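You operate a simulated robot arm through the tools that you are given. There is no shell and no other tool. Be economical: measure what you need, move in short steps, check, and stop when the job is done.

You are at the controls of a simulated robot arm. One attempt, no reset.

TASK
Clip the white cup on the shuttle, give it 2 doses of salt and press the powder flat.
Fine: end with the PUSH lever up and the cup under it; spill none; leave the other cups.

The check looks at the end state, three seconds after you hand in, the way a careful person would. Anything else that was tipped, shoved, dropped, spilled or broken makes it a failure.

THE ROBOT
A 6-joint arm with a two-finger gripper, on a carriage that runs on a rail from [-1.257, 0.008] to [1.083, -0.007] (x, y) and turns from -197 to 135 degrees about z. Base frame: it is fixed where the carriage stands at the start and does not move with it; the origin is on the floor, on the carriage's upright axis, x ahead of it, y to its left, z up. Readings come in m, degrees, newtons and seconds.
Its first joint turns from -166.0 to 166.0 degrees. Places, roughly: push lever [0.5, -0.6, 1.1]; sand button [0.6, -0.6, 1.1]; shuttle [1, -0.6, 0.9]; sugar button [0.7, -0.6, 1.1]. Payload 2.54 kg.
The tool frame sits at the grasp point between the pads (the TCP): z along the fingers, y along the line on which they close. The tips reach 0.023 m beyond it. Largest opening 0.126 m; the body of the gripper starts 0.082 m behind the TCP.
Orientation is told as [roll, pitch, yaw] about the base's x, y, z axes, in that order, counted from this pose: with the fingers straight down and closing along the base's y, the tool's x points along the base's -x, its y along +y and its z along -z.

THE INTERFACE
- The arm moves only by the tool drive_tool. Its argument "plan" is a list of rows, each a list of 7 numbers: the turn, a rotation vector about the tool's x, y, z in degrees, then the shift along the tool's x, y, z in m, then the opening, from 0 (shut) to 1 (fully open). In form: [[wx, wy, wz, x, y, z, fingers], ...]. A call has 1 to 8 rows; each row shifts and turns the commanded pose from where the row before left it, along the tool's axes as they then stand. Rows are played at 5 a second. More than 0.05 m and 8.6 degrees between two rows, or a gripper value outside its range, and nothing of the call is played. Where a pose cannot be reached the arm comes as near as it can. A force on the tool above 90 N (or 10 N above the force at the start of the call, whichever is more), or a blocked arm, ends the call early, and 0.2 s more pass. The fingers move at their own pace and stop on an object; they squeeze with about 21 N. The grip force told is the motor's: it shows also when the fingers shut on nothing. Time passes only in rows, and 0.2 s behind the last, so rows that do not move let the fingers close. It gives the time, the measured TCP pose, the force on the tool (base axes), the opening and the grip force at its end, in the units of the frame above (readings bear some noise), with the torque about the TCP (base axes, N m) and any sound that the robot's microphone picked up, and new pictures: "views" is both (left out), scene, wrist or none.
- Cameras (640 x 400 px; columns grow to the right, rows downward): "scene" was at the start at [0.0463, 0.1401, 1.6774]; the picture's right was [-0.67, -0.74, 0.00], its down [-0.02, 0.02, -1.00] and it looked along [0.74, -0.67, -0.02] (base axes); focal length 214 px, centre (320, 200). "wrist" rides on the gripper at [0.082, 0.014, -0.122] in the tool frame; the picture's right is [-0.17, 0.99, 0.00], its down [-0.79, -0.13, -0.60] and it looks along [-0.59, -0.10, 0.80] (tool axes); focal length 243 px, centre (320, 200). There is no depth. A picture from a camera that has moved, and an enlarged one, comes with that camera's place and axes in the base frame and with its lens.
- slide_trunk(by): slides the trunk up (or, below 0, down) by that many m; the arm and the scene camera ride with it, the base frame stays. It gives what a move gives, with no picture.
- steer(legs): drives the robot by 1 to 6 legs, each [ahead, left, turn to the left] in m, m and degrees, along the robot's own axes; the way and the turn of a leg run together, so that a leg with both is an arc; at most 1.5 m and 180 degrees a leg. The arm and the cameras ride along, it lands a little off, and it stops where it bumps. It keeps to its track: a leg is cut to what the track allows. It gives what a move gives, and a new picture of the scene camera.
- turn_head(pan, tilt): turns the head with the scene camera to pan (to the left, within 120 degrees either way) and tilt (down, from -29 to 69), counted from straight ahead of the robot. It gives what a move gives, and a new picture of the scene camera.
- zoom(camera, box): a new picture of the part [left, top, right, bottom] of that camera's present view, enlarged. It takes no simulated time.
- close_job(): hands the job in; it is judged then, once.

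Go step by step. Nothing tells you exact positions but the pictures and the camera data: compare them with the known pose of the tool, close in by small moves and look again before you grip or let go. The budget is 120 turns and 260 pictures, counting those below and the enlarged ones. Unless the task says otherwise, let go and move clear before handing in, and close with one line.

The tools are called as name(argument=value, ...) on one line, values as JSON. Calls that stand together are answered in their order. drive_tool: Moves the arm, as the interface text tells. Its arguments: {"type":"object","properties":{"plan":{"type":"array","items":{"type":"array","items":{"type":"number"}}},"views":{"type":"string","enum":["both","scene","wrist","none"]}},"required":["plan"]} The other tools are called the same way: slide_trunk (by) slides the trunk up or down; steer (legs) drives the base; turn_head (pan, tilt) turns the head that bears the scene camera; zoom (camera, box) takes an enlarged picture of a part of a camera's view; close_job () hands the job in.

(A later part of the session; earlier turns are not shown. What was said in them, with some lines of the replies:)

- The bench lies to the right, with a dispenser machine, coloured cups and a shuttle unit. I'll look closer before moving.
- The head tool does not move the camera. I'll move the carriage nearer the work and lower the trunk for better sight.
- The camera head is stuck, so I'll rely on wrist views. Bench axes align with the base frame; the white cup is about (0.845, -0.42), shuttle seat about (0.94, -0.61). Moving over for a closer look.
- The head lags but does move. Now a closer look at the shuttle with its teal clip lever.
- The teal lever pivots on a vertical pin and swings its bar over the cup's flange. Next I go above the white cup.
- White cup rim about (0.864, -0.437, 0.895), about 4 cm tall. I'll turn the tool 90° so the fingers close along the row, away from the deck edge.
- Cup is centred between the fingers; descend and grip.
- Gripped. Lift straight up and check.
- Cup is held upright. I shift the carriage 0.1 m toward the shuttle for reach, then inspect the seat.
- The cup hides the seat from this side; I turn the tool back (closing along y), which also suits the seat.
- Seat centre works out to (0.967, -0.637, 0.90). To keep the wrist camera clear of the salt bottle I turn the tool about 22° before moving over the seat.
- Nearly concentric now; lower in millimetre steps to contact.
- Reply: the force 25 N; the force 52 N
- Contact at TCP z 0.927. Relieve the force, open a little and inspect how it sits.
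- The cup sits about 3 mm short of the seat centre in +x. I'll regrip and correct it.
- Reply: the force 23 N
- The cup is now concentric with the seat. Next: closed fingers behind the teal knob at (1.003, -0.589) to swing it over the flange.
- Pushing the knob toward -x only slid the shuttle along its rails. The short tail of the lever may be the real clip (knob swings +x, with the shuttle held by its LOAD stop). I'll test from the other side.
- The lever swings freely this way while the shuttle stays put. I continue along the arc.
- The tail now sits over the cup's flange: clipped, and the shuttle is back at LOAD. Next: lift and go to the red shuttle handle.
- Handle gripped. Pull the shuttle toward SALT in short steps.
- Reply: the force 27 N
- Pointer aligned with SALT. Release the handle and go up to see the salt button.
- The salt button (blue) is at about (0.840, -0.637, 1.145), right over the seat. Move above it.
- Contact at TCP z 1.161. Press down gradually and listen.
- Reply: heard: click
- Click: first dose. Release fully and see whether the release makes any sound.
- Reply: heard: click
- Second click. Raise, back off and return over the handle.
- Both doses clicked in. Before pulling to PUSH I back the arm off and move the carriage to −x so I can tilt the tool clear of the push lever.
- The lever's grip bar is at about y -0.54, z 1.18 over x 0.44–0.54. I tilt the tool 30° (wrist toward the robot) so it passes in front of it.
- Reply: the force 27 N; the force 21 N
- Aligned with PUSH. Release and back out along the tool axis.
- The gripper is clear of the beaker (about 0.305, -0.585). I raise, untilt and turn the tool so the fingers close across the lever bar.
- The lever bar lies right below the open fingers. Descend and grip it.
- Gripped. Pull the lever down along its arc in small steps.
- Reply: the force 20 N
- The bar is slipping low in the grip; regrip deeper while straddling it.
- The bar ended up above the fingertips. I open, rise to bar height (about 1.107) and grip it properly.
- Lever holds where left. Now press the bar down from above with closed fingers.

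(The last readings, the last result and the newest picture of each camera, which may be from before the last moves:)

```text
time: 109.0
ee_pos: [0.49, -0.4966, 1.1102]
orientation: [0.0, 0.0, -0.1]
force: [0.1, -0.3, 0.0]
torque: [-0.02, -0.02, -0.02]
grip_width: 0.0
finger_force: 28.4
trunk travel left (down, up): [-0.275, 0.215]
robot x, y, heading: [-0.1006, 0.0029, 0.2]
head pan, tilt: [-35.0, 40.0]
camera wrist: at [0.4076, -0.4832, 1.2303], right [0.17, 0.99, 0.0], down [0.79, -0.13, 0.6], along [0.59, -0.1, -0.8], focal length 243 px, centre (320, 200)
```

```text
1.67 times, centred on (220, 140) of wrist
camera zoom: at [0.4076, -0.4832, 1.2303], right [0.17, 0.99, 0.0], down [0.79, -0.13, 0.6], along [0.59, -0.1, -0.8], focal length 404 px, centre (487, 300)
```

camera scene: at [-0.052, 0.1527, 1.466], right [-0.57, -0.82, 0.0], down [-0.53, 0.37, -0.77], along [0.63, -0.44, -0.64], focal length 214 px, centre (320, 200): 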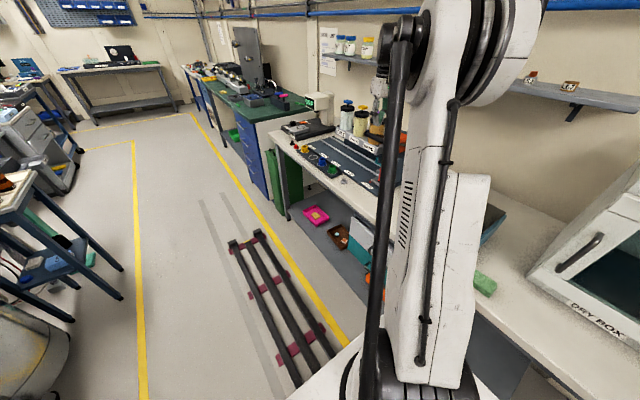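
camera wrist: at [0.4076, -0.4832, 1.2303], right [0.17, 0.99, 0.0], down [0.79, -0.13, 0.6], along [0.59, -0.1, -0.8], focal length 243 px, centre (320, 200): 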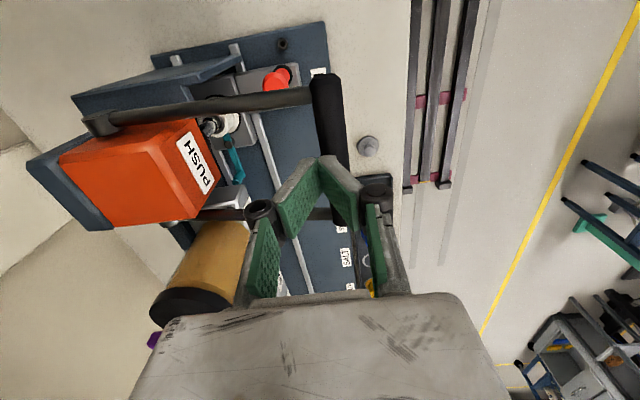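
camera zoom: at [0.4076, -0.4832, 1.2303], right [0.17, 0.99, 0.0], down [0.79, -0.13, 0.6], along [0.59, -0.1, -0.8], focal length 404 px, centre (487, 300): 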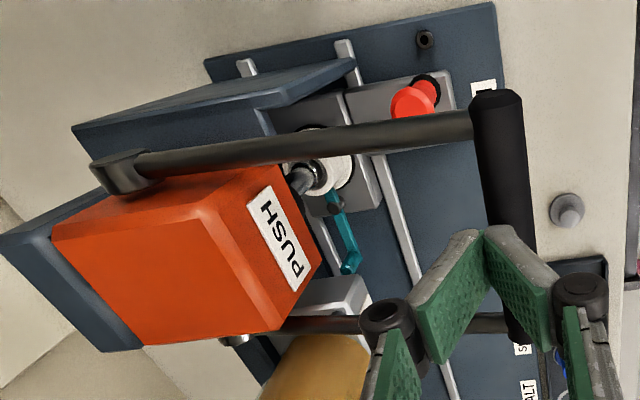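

drive_tool(plan=[[0, 0, 0, 0, 0, -0.02, 0], [0, 0, 0, 0, 0, -0.02, 0], [0, 0, 0, 0, 0.011, 0, 0], [0, 0, 0, 0, 0, 0.02, 0], [0, 0, 0, 0, 0, 0.01, 0], [0, 0, 0, 0, 0, 0.008, 0], [0, 0, 0, 0, 0, 0, 0]], views="wrist")

zoom(camera="wrist", box=[80, 20, 360, 260])

```text
time: 110.6
ee_pos: [0.4905, -0.4871, 1.1116]
orientation: [0.0, 0.1, 0.0]
force: [-0.4, 0.0, 0.1]
torque: [0.01, 0.02, -0.01]
grip_width: 0.0002
finger_force: 28.5
trunk travel left (down, up): [-0.275, 0.215]
robot x, y, heading: [-0.1001, 0.0013, 0.1]
head pan, tilt: [-35.0, 40.0]
camera wrist: at [0.4077, -0.4729, 1.2328], right [0.17, 0.99, 0.0], down [0.79, -0.13, 0.6], along [0.59, -0.1, -0.8], focal length 243 px, centre (320, 200)
```

wrist: 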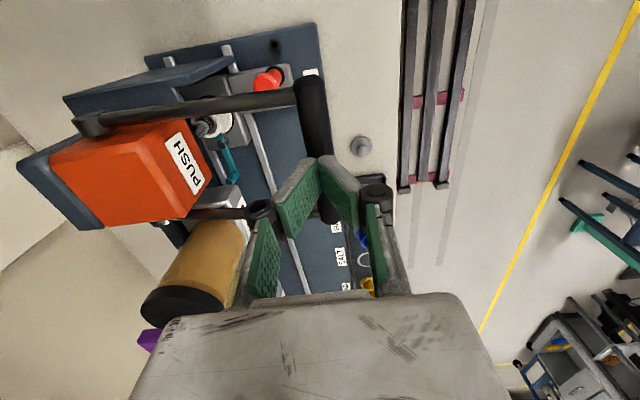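

```text
1.67 times, centred on (220, 140) of wrist
camera zoom: at [0.4077, -0.4729, 1.2328], right [0.17, 0.99, 0.0], down [0.79, -0.13, 0.6], along [0.59, -0.1, -0.8], focal length 404 px, centre (487, 300)
```

zoom: 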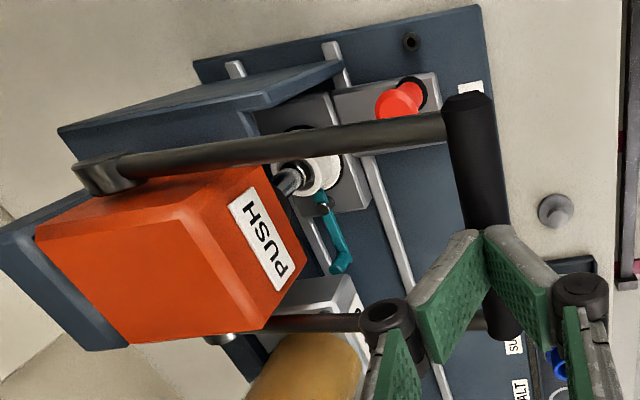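

drive_tool(plan=[[0, 0, 0, 0, 0, 0.006, 0], [0, 0, 0, 0, 0, 0.006, 0], [0, 0, 0, 0, 0, 0.006, 0], [0, 0, 0, 0, 0, 0, 0]], views="wrist")

zoom(camera="wrist", box=[80, 20, 360, 260])

```text
time: 111.6
ee_pos: [0.4886, -0.487, 1.0945]
orientation: [0.0, 0.1, -0.2]
force: [0.8, 3.8, 3.5]
torque: [0.12, -0.02, -0.05]
grip_width: 0.0
finger_force: 28.2
trunk travel left (down, up): [-0.275, 0.215]
robot x, y, heading: [-0.0984, 0.0036, 0.3]
head pan, tilt: [-35.0, 40.0]
camera wrist: at [0.4069, -0.4721, 1.215], right [0.17, 0.99, 0.0], down [0.79, -0.13, 0.6], along [0.59, -0.1, -0.8], focal length 243 px, centre (320, 200)
```

wrist: 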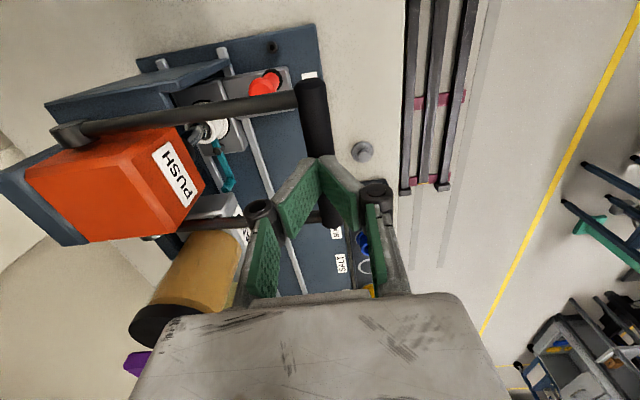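

```text
1.67 times, centred on (220, 140) of wrist
camera zoom: at [0.4069, -0.4721, 1.215], right [0.17, 0.99, 0.0], down [0.79, -0.13, 0.6], along [0.59, -0.1, -0.8], focal length 404 px, centre (487, 300)
```

zoom: 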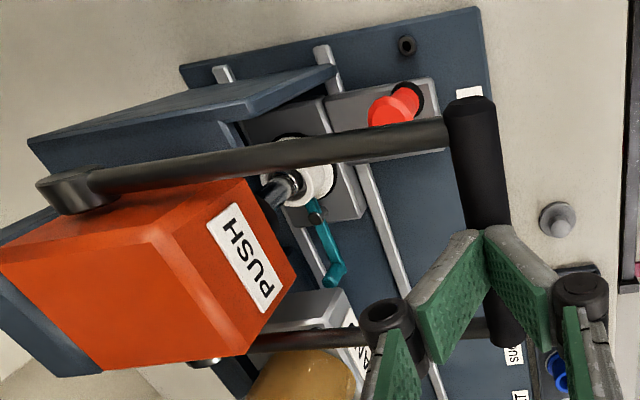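

drive_tool(plan=[[0, 0, 0, 0, 0.001, 0.006, 0], [0, 0, 0, 0, 0.001, 0.006, 0], [0, 0, 0, 0, 0, 0.006, 0], [0, 0, 0, 0, 0, 0, 0]], views="wrist")

zoom(camera="wrist", box=[80, 20, 360, 260])

```text
time: 112.6
ee_pos: [0.4919, -0.4838, 1.0756]
orientation: [0.0, 0.0, -0.1]
force: [-0.3, 0.8, 0.9]
torque: [0.03, 0.03, -0.04]
grip_width: 0.0
finger_force: 28.4
trunk travel left (down, up): [-0.275, 0.215]
robot x, y, heading: [-0.0999, 0.0011, -0.0]
head pan, tilt: [-35.0, 40.0]
camera wrist: at [0.4081, -0.4699, 1.1966], right [0.17, 0.99, 0.0], down [0.79, -0.13, 0.6], along [0.59, -0.1, -0.8], focal length 243 px, centre (320, 200)
```

wrist: 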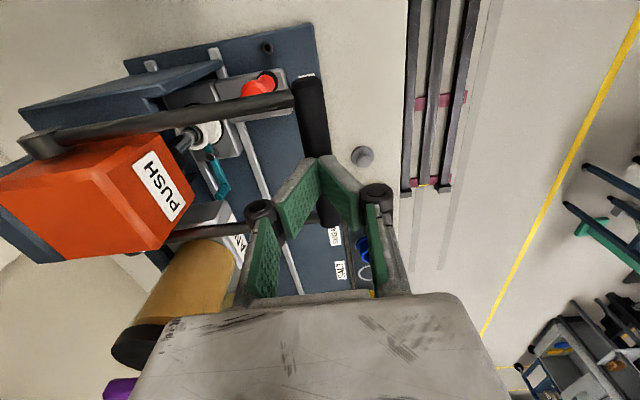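

```text
1.67 times, centred on (220, 140) of wrist
camera zoom: at [0.4081, -0.4699, 1.1966], right [0.17, 0.99, 0.0], down [0.79, -0.13, 0.6], along [0.59, -0.1, -0.8], focal length 404 px, centre (487, 300)
```

zoom: 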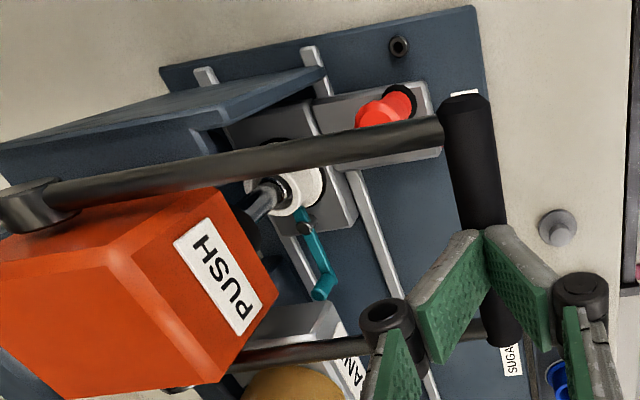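

drive_tool(plan=[[0, 0, 0, 0, 0.0, 0.006, 0], [0, 0, 0, 0, 0, 0.006, 0], [0, 0, 0, 0, 0, 0.006, 0], [0, 0, 0, 0, 0, 0, 0]], views="wrist")

zoom(camera="wrist", box=[80, 20, 360, 260])

```text
time: 113.6
ee_pos: [0.4914, -0.4835, 1.0583]
orientation: [0.0, 0.0, 0.0]
force: [0.3, -0.7, 0.5]
torque: [0.0, 0.01, -0.03]
grip_width: 0.0
finger_force: 28.3
trunk travel left (down, up): [-0.275, 0.215]
robot x, y, heading: [-0.1006, 0.0001, 0.2]
head pan, tilt: [-35.0, 40.0]
camera wrist: at [0.4081, -0.4703, 1.1789], right [0.17, 0.99, 0.0], down [0.79, -0.13, 0.6], along [0.59, -0.1, -0.8], focal length 243 px, centre (320, 200)
```

wrist: 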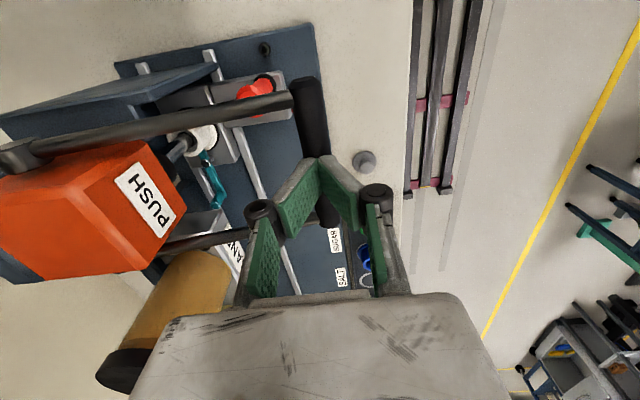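

```text
1.67 times, centred on (220, 140) of wrist
camera zoom: at [0.4081, -0.4703, 1.1789], right [0.17, 0.99, 0.0], down [0.79, -0.13, 0.6], along [0.59, -0.1, -0.8], focal length 404 px, centre (487, 300)
```

zoom: 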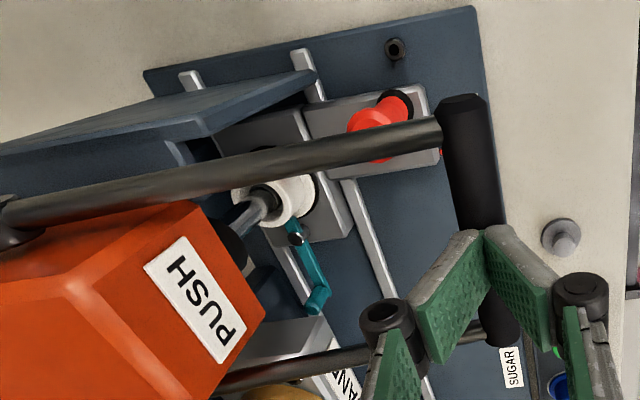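

drive_tool(plan=[[0, 0, 0, 0, 0.0, 0.006, 0], [0, 0, 0, 0, 0, 0.006, 0], [0, 0, 0, 0, 0, 0.006, 0], [0, 0, 0, 0, 0, 0, 0]], views="wrist")

zoom(camera="wrist", box=[80, 20, 360, 260])

```text
time: 114.4
ee_pos: [0.491, -0.4846, 1.0494]
orientation: [-0.4, -0.3, -0.1]
force: [2.5, -3.3, 52.8]
torque: [-0.35, 0.59, 0.06]
grip_width: 0.0
finger_force: 27.8
trunk travel left (down, up): [-0.275, 0.215]
robot x, y, heading: [-0.1027, -0.0013, 0.2]
head pan, tilt: [-35.0, 40.0]
stopped in row 4: the force on the tool passed its limit at 102 N (the readings are from after the stop); the commanded pose is now the measured one
camera wrist: at [0.4068, -0.4698, 1.1692], right [0.17, 0.99, -0.01], down [0.79, -0.13, 0.6], along [0.59, -0.11, -0.8], focal length 243 px, centre (320, 200)
```

wrist: 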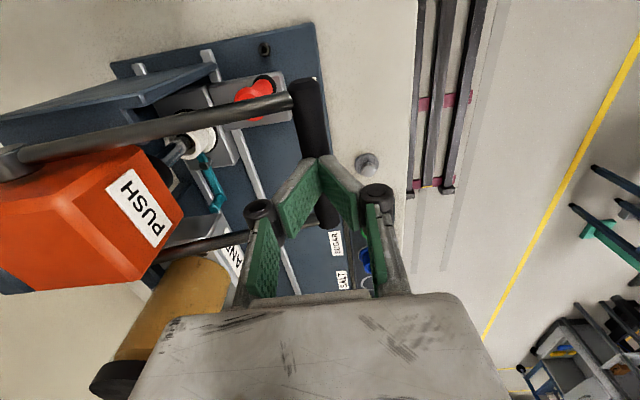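

```text
1.67 times, centred on (220, 140) of wrist
camera zoom: at [0.4068, -0.4698, 1.1692], right [0.17, 0.99, -0.01], down [0.79, -0.13, 0.6], along [0.59, -0.11, -0.8], focal length 404 px, centre (487, 300)
```

zoom: 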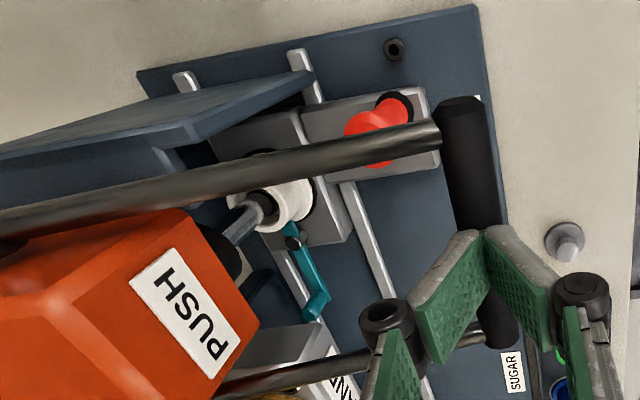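

Hard stop reached with the plunger in the cup: pressed. Now release, straddle the bar, close below it and lift the lever back up.

drive_tool(plan=[[0, 0, 0, 0, 0, -0.02, 0], [0, 0, 0, 0, 0, -0.025, 0], [0, 0, 0, 0, 0, 0, 0.5], [0, 0, 0, 0, 0, 0, 0.5], [0, 0, 0, 0, 0, 0, 0.5], [0, 0, 0, 0, 0, 0, 0.5]], views="wrist")

zoom(camera="wrist", box=[80, 20, 360, 260])

```text
time: 115.8
ee_pos: [0.4923, -0.4858, 1.0908]
orientation: [-0.2, -0.3, 0.1]
force: [-0.3, 0.4, -0.8]
torque: [0.03, -0.01, -0.01]
grip_width: 0.0631
finger_force: 0.0
trunk travel left (down, up): [-0.275, 0.215]
robot x, y, heading: [-0.1014, 0.0001, 0.0]
head pan, tilt: [-35.0, 40.0]
camera wrist: at [0.4091, -0.471, 1.212], right [0.17, 0.99, 0.0], down [0.79, -0.13, 0.6], along [0.59, -0.1, -0.8], focal length 243 px, centre (320, 200)
```

wrist: 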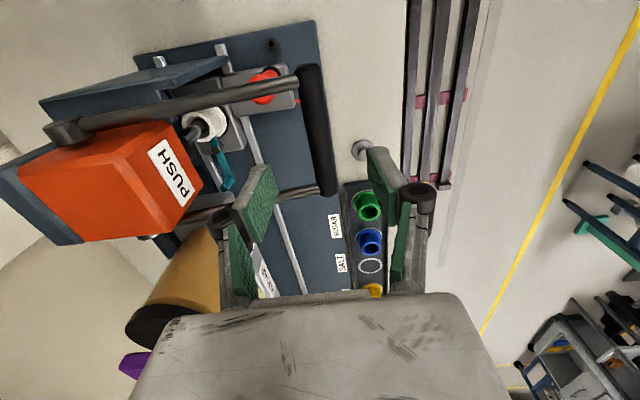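

```text
1.67 times, centred on (220, 140) of wrist
camera zoom: at [0.4091, -0.471, 1.212], right [0.17, 0.99, 0.0], down [0.79, -0.13, 0.6], along [0.59, -0.1, -0.8], focal length 404 px, centre (487, 300)
```

zoom: 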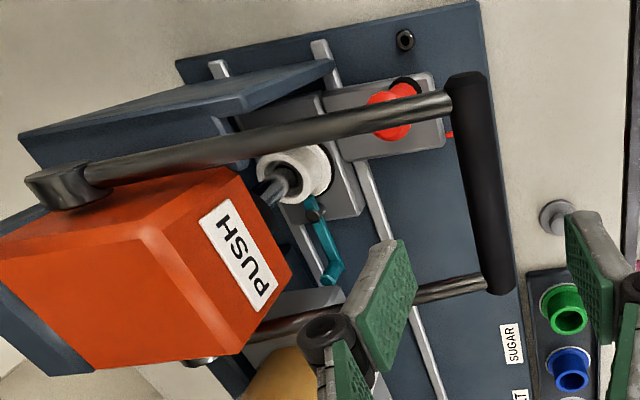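

drive_tool(plan=[[0, 0, 0, 0, 0, 0.04, 0.5], [0, 0, 0, 0, 0, 0.04, 0.5], [0, 0, 0, 0, 0, 0.014, 0.5], [0, 0, 0, 0, 0, 0, 0.5]], views="wrist")

zoom(camera="wrist", box=[200, 20, 440, 260])

```text
time: 116.8
ee_pos: [0.4923, -0.4862, 0.9964]
orientation: [-0.3, -0.3, 0.0]
force: [0.1, -0.1, -0.4]
torque: [0.0, 0.02, -0.05]
grip_width: 0.0628
finger_force: 0.2
trunk travel left (down, up): [-0.275, 0.215]
robot x, y, heading: [-0.1007, 0.0031, 0.0]
head pan, tilt: [-35.0, 40.0]
camera wrist: at [0.4099, -0.4717, 1.1164], right [0.17, 0.99, 0.0], down [0.79, -0.13, 0.6], along [0.59, -0.1, -0.8], focal length 243 px, centre (320, 200)
```

wrist: 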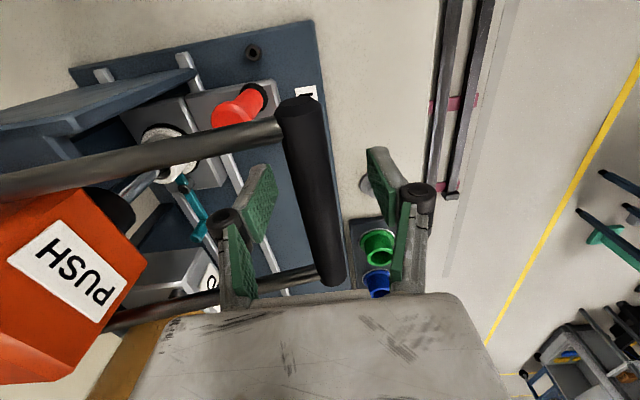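

```text
1.67 times, centred on (320, 140) of wrist
camera zoom: at [0.4099, -0.4717, 1.1164], right [0.17, 0.99, 0.0], down [0.79, -0.13, 0.6], along [0.59, -0.1, -0.8], focal length 404 px, centre (320, 300)
```

zoom: 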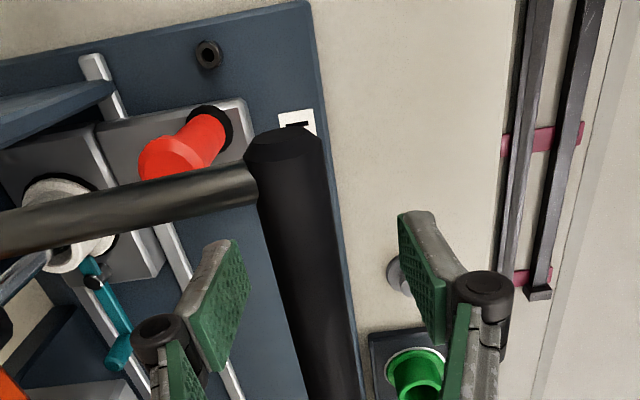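

drive_tool(plan=[[0, 0, 0, 0, 0, 0, 0.2], [0, 0, 0, 0, 0, 0, 0], [0, 0, 0, 0, 0, 0, 0]], views="none")

drive_tool(plan=[[0, 0, 0, 0, 0.002, -0.013, 0], [0, 0, 0, 0, 0.002, -0.013, 0], [0, 0, 0, 0, 0, -0.014, 0], [0, 0, 0, 0, 0, 0, 0]], views="wrist")

```text
time: 117.6
ee_pos: [0.493, -0.4858, 0.9964]
orientation: [-0.2, -0.2, 0.0]
force: [0.1, 0.3, 0.0]
torque: [0.0, -0.02, 0.01]
grip_width: 0.0
finger_force: 20.9
trunk travel left (down, up): [-0.275, 0.215]
robot x, y, heading: [-0.0998, 0.0002, 0.3]
head pan, tilt: [-35.0, 40.0]
```

```text
time: 118.6
ee_pos: [0.4932, -0.4827, 1.0366]
orientation: [-0.3, -0.2, -0.1]
force: [0.9, -6.1, -1.2]
torque: [0.08, 0.13, -0.05]
grip_width: 0.0
finger_force: 20.8
trunk travel left (down, up): [-0.275, 0.215]
robot x, y, heading: [-0.0998, -0.0011, -0.0]
head pan, tilt: [-35.0, 40.0]
camera wrist: at [0.4093, -0.4678, 1.156], right [0.17, 0.99, 0.0], down [0.79, -0.13, 0.6], along [0.59, -0.1, -0.8], focal length 243 px, centre (320, 200)
```

wrist: 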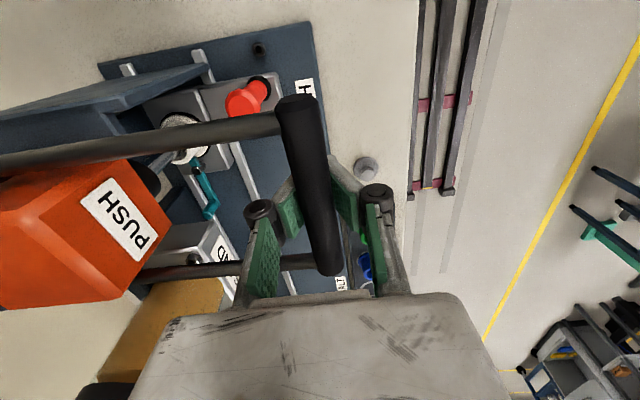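

drive_tool(plan=[[0, 0, 0, 0, -0.0025, -0.014, 0], [0, 0, 0, 0, -0.0018, -0.0138, 0], [0, 0, 0, 0, -0.003, -0.0136, 0], [0, 0, 0, 0, -0.0042, -0.0133, 0], [0, 0, 0, 0, -0.0053, -0.0129, 0], [0, 0, 0, 0, 0, 0, 0]], views="wrist")

```text
time: 120.0
ee_pos: [0.4927, -0.4972, 1.1041]
orientation: [-0.3, -0.3, -0.1]
force: [-2.1, -2.5, -2.2]
torque: [0.0, -0.03, -0.09]
grip_width: 0.006
finger_force: 28.3
trunk travel left (down, up): [-0.275, 0.215]
robot x, y, heading: [-0.1006, -0.0001, -0.0]
head pan, tilt: [-35.0, 40.0]
camera wrist: at [0.4094, -0.4831, 1.2247], right [0.17, 0.99, 0.0], down [0.79, -0.13, 0.6], along [0.59, -0.1, -0.8], focal length 243 px, centre (320, 200)
```

wrist: 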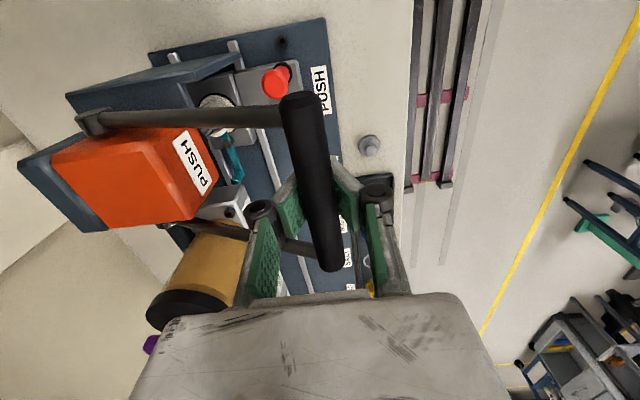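

drive_tool(plan=[[0, 0, 0, 0, -0.0064, -0.0124, 0], [0, 0, 0, 0, -0.0075, -0.0118, 0], [0, 0, 0, 0, -0.0085, -0.0111, 0], [0, 0, 0, 0, -0.0094, -0.0103, 0], [0, 0, 0, 0, -0.0103, -0.0094, 0], [0, 0, 0, 0, 0, 0, 0]], views="wrist")

```text
time: 121.4
ee_pos: [0.4906, -0.5395, 1.1579]
orientation: [-0.3, -0.1, 0.0]
force: [0.3, 0.9, 0.1]
torque: [-0.03, -0.01, -0.02]
grip_width: 0.0
finger_force: 28.6
trunk travel left (down, up): [-0.275, 0.215]
robot x, y, heading: [-0.0998, -0.0, -0.2]
head pan, tilt: [-35.0, 40.0]
camera wrist: at [0.4076, -0.5251, 1.2779], right [0.17, 0.99, 0.0], down [0.79, -0.13, 0.6], along [0.59, -0.1, -0.8], focal length 243 px, centre (320, 200)
```

wrist: 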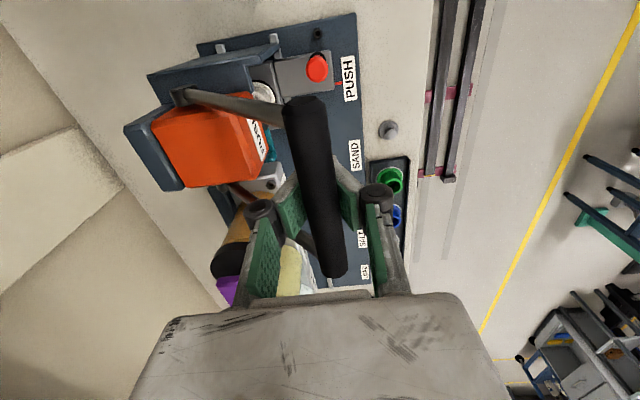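

drive_tool(plan=[[0, 0, 0, 0, -0.005, -0.005, 0], [0, 0, 0, 0, -0.005, -0.005, 0], [0, 0, 0, 0, 0, 0, 0]], views="wrist")

zoom(camera="wrist", box=[80, 20, 400, 290])

```text
time: 122.2
ee_pos: [0.4943, -0.5445, 1.1684]
orientation: [-0.2, -0.2, 0.1]
force: [-11.7, 43.7, -33.6]
torque: [-0.75, -0.2, -0.1]
grip_width: 0.006
finger_force: 27.9
trunk travel left (down, up): [-0.275, 0.215]
robot x, y, heading: [-0.0983, 0.0018, 0.2]
head pan, tilt: [-35.0, 40.0]
camera wrist: at [0.4108, -0.5311, 1.2885], right [0.16, 0.99, 0.0], down [0.79, -0.13, 0.6], along [0.59, -0.1, -0.8], focal length 243 px, centre (320, 200)
```

wrist: 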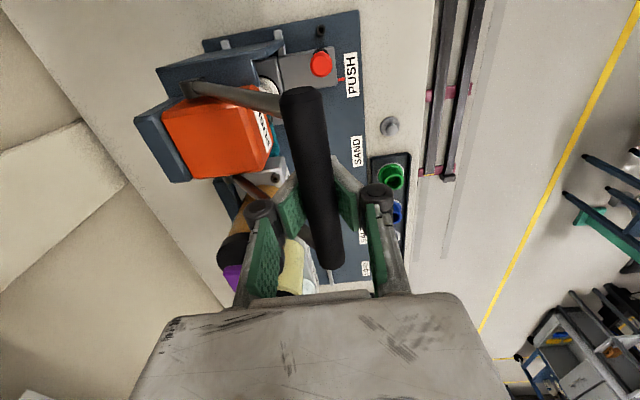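

```text
1.48 times, centred on (240, 155) of wrist
camera zoom: at [0.4108, -0.5311, 1.2885], right [0.16, 0.99, 0.0], down [0.79, -0.13, 0.6], along [0.59, -0.1, -0.8], focal length 359 px, centre (438, 267)
```

zoom: 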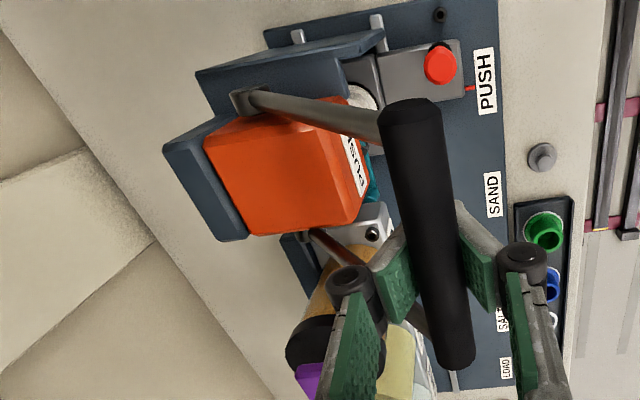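

Upper stop reached. Relax, open, and withdraw straight up.

drive_tool(plan=[[0, 0, 0, 0, 0.005, 0.005, 0], [0, 0, 0, 0, 0, 0, 0.5], [0, 0, 0, 0, 0, 0, 0.5], [0, 0, 0, 0, 0, 0, 0.5], [0, 0, 0, 0, 0, -0.04, 0.5], [0, 0, 0, 0, 0, -0.05, 0.5], [0, 0, 0, 0, 0, -0.03, 0.5], [0, 0, 0, 0, 0, 0, 0.5]], views="wrist")

drive_tool(plan=[[0, 0, 0, 0.03, 0.04, 0, 0.5], [0, 0, 0, 0.03, 0.04, 0, 0.5], [0, 0, 0, 0.03, 0.04, 0, 0.5], [0, 0, 0, 0.03, 0.04, 0, 0.5], [0, 0, 0, 0.02, 0.03, 0, 0.5], [0, 0, 0, 0, 0, 0, 0.5]], views="both")

zoom(camera="scene", box=[330, 80, 450, 210])

zoom(camera="wrist", box=[120, 110, 300, 310])

```text
time: 124.0
ee_pos: [0.4924, -0.5438, 1.2834]
orientation: [-0.2, -0.2, 0.0]
force: [0.9, 0.1, 0.3]
torque: [0.02, -0.04, -0.01]
grip_width: 0.0633
finger_force: 0.0
trunk travel left (down, up): [-0.275, 0.215]
robot x, y, heading: [-0.1002, 0.0005, -0.1]
head pan, tilt: [-35.0, 40.0]
camera wrist: at [0.4086, -0.5299, 1.4034], right [0.17, 0.99, 0.0], down [0.79, -0.13, 0.6], along [0.59, -0.1, -0.8], focal length 243 px, centre (320, 200)
```

wrist: 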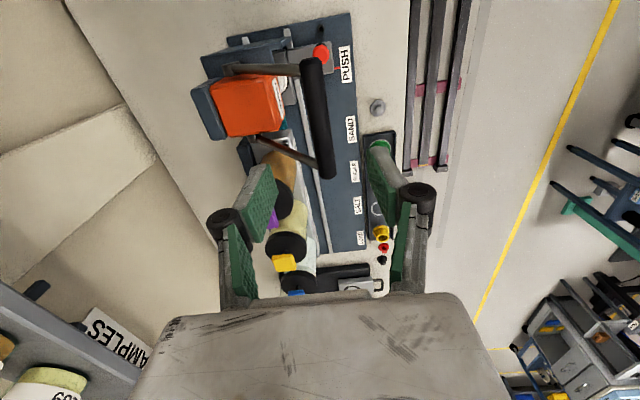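

```text
time: 125.4
ee_pos: [0.3496, -0.3527, 1.2828]
orientation: [-0.2, -0.2, 0.0]
force: [-0.4, 0.7, 1.5]
torque: [-0.05, -0.01, -0.01]
grip_width: 0.0631
finger_force: 0.1
trunk travel left (down, up): [-0.275, 0.215]
robot x, y, heading: [-0.0983, 0.0029, 0.2]
head pan, tilt: [-35.0, 40.0]
camera scene: at [-0.0517, 0.1533, 1.4659], right [-0.57, -0.82, 0.0], down [-0.53, 0.37, -0.77], along [0.63, -0.44, -0.64], focal length 214 px, centre (320, 200)
camera wrist: at [0.2664, -0.3383, 1.4029], right [0.17, 0.99, 0.0], down [0.79, -0.13, 0.6], along [0.59, -0.1, -0.8], focal length 243 px, centre (320, 200)
```

scene: 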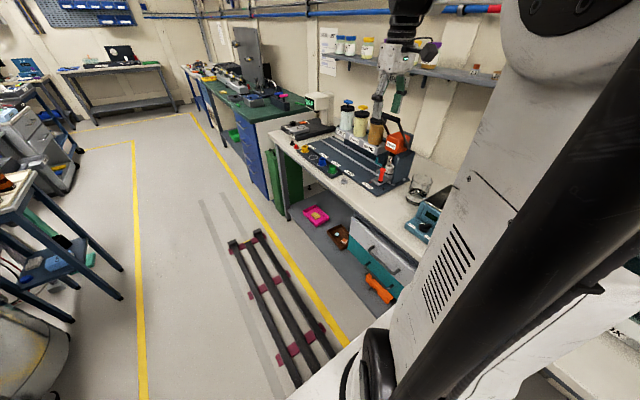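
wrist: 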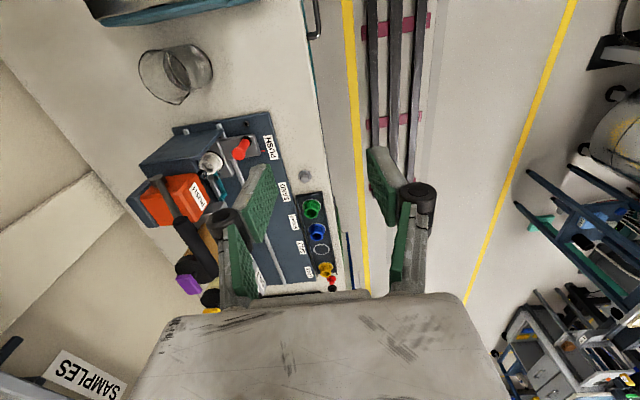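

```text
3.08 times, centred on (390, 145) of scene
camera zoom: at [-0.0517, 0.1533, 1.4659], right [-0.57, -0.82, 0.0], down [-0.53, 0.37, -0.77], along [0.63, -0.44, -0.64], focal length 660 px, centre (105, 369)
```

zoom: 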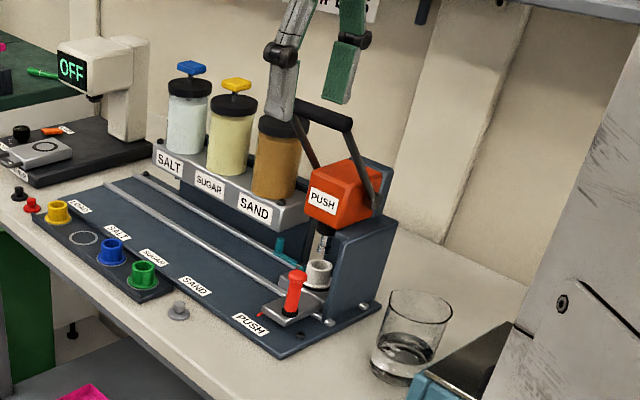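

```text
2.00 times, centred on (210, 210) of wrist
camera zoom: at [0.2664, -0.3383, 1.4029], right [0.17, 0.99, 0.0], down [0.79, -0.13, 0.6], along [0.59, -0.1, -0.8], focal length 485 px, centre (540, 180)
```

zoom: 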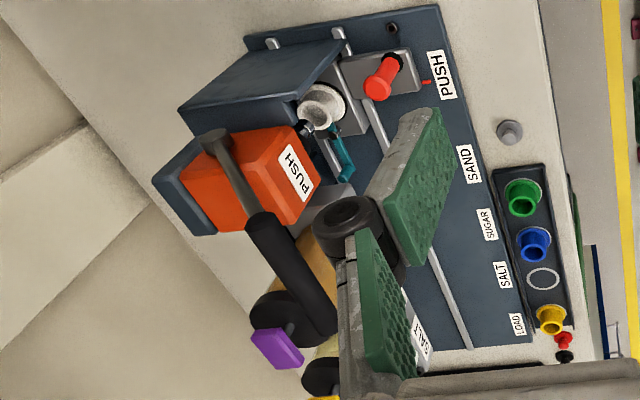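

zoom(camera="wrist", box=[190, 135, 240, 175])

zoom(camera="scene", box=[375, 140, 415, 195])

```text
10.00 times, centred on (215, 155) of wrist
camera zoom: at [0.2664, -0.3383, 1.4029], right [0.17, 0.99, 0.0], down [0.79, -0.13, 0.6], along [0.59, -0.1, -0.8], focal length 2426 px, centre (1370, 650)
```

zoom: 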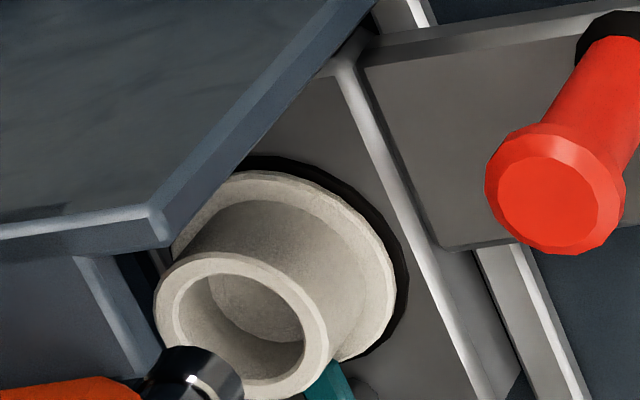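

```text
7.27 times, centred on (395, 168) of scene
camera zoom: at [-0.0517, 0.1533, 1.4659], right [-0.57, -0.82, 0.0], down [-0.53, 0.37, -0.77], along [0.63, -0.44, -0.64], focal length 1560 px, centre (-226, 436)
```

zoom: 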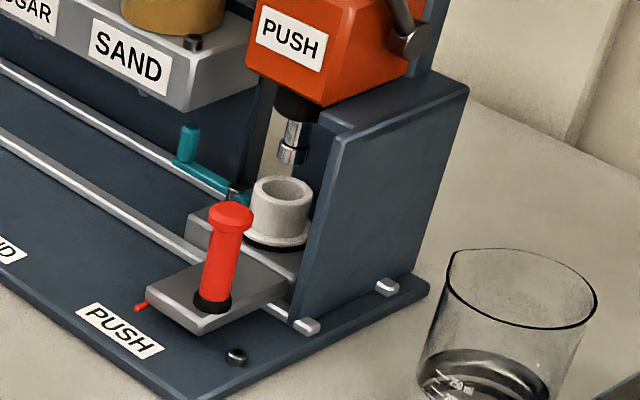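

The lever is up against its stop. The clipped white cup sits under the plunger, the other cups are untouched and the arm is clear. I'm handing in.

close_job()

```text
The job is handed in.
```

I clipped the white cup on the shuttle, gave it two doses of salt (two clicks heard), pressed it to the lever's stop and left it under the raised PUSH lever. I saw no spills, and the other cups were not moved. I could not see the powder inside the cup clearly enough to confirm it is flat.
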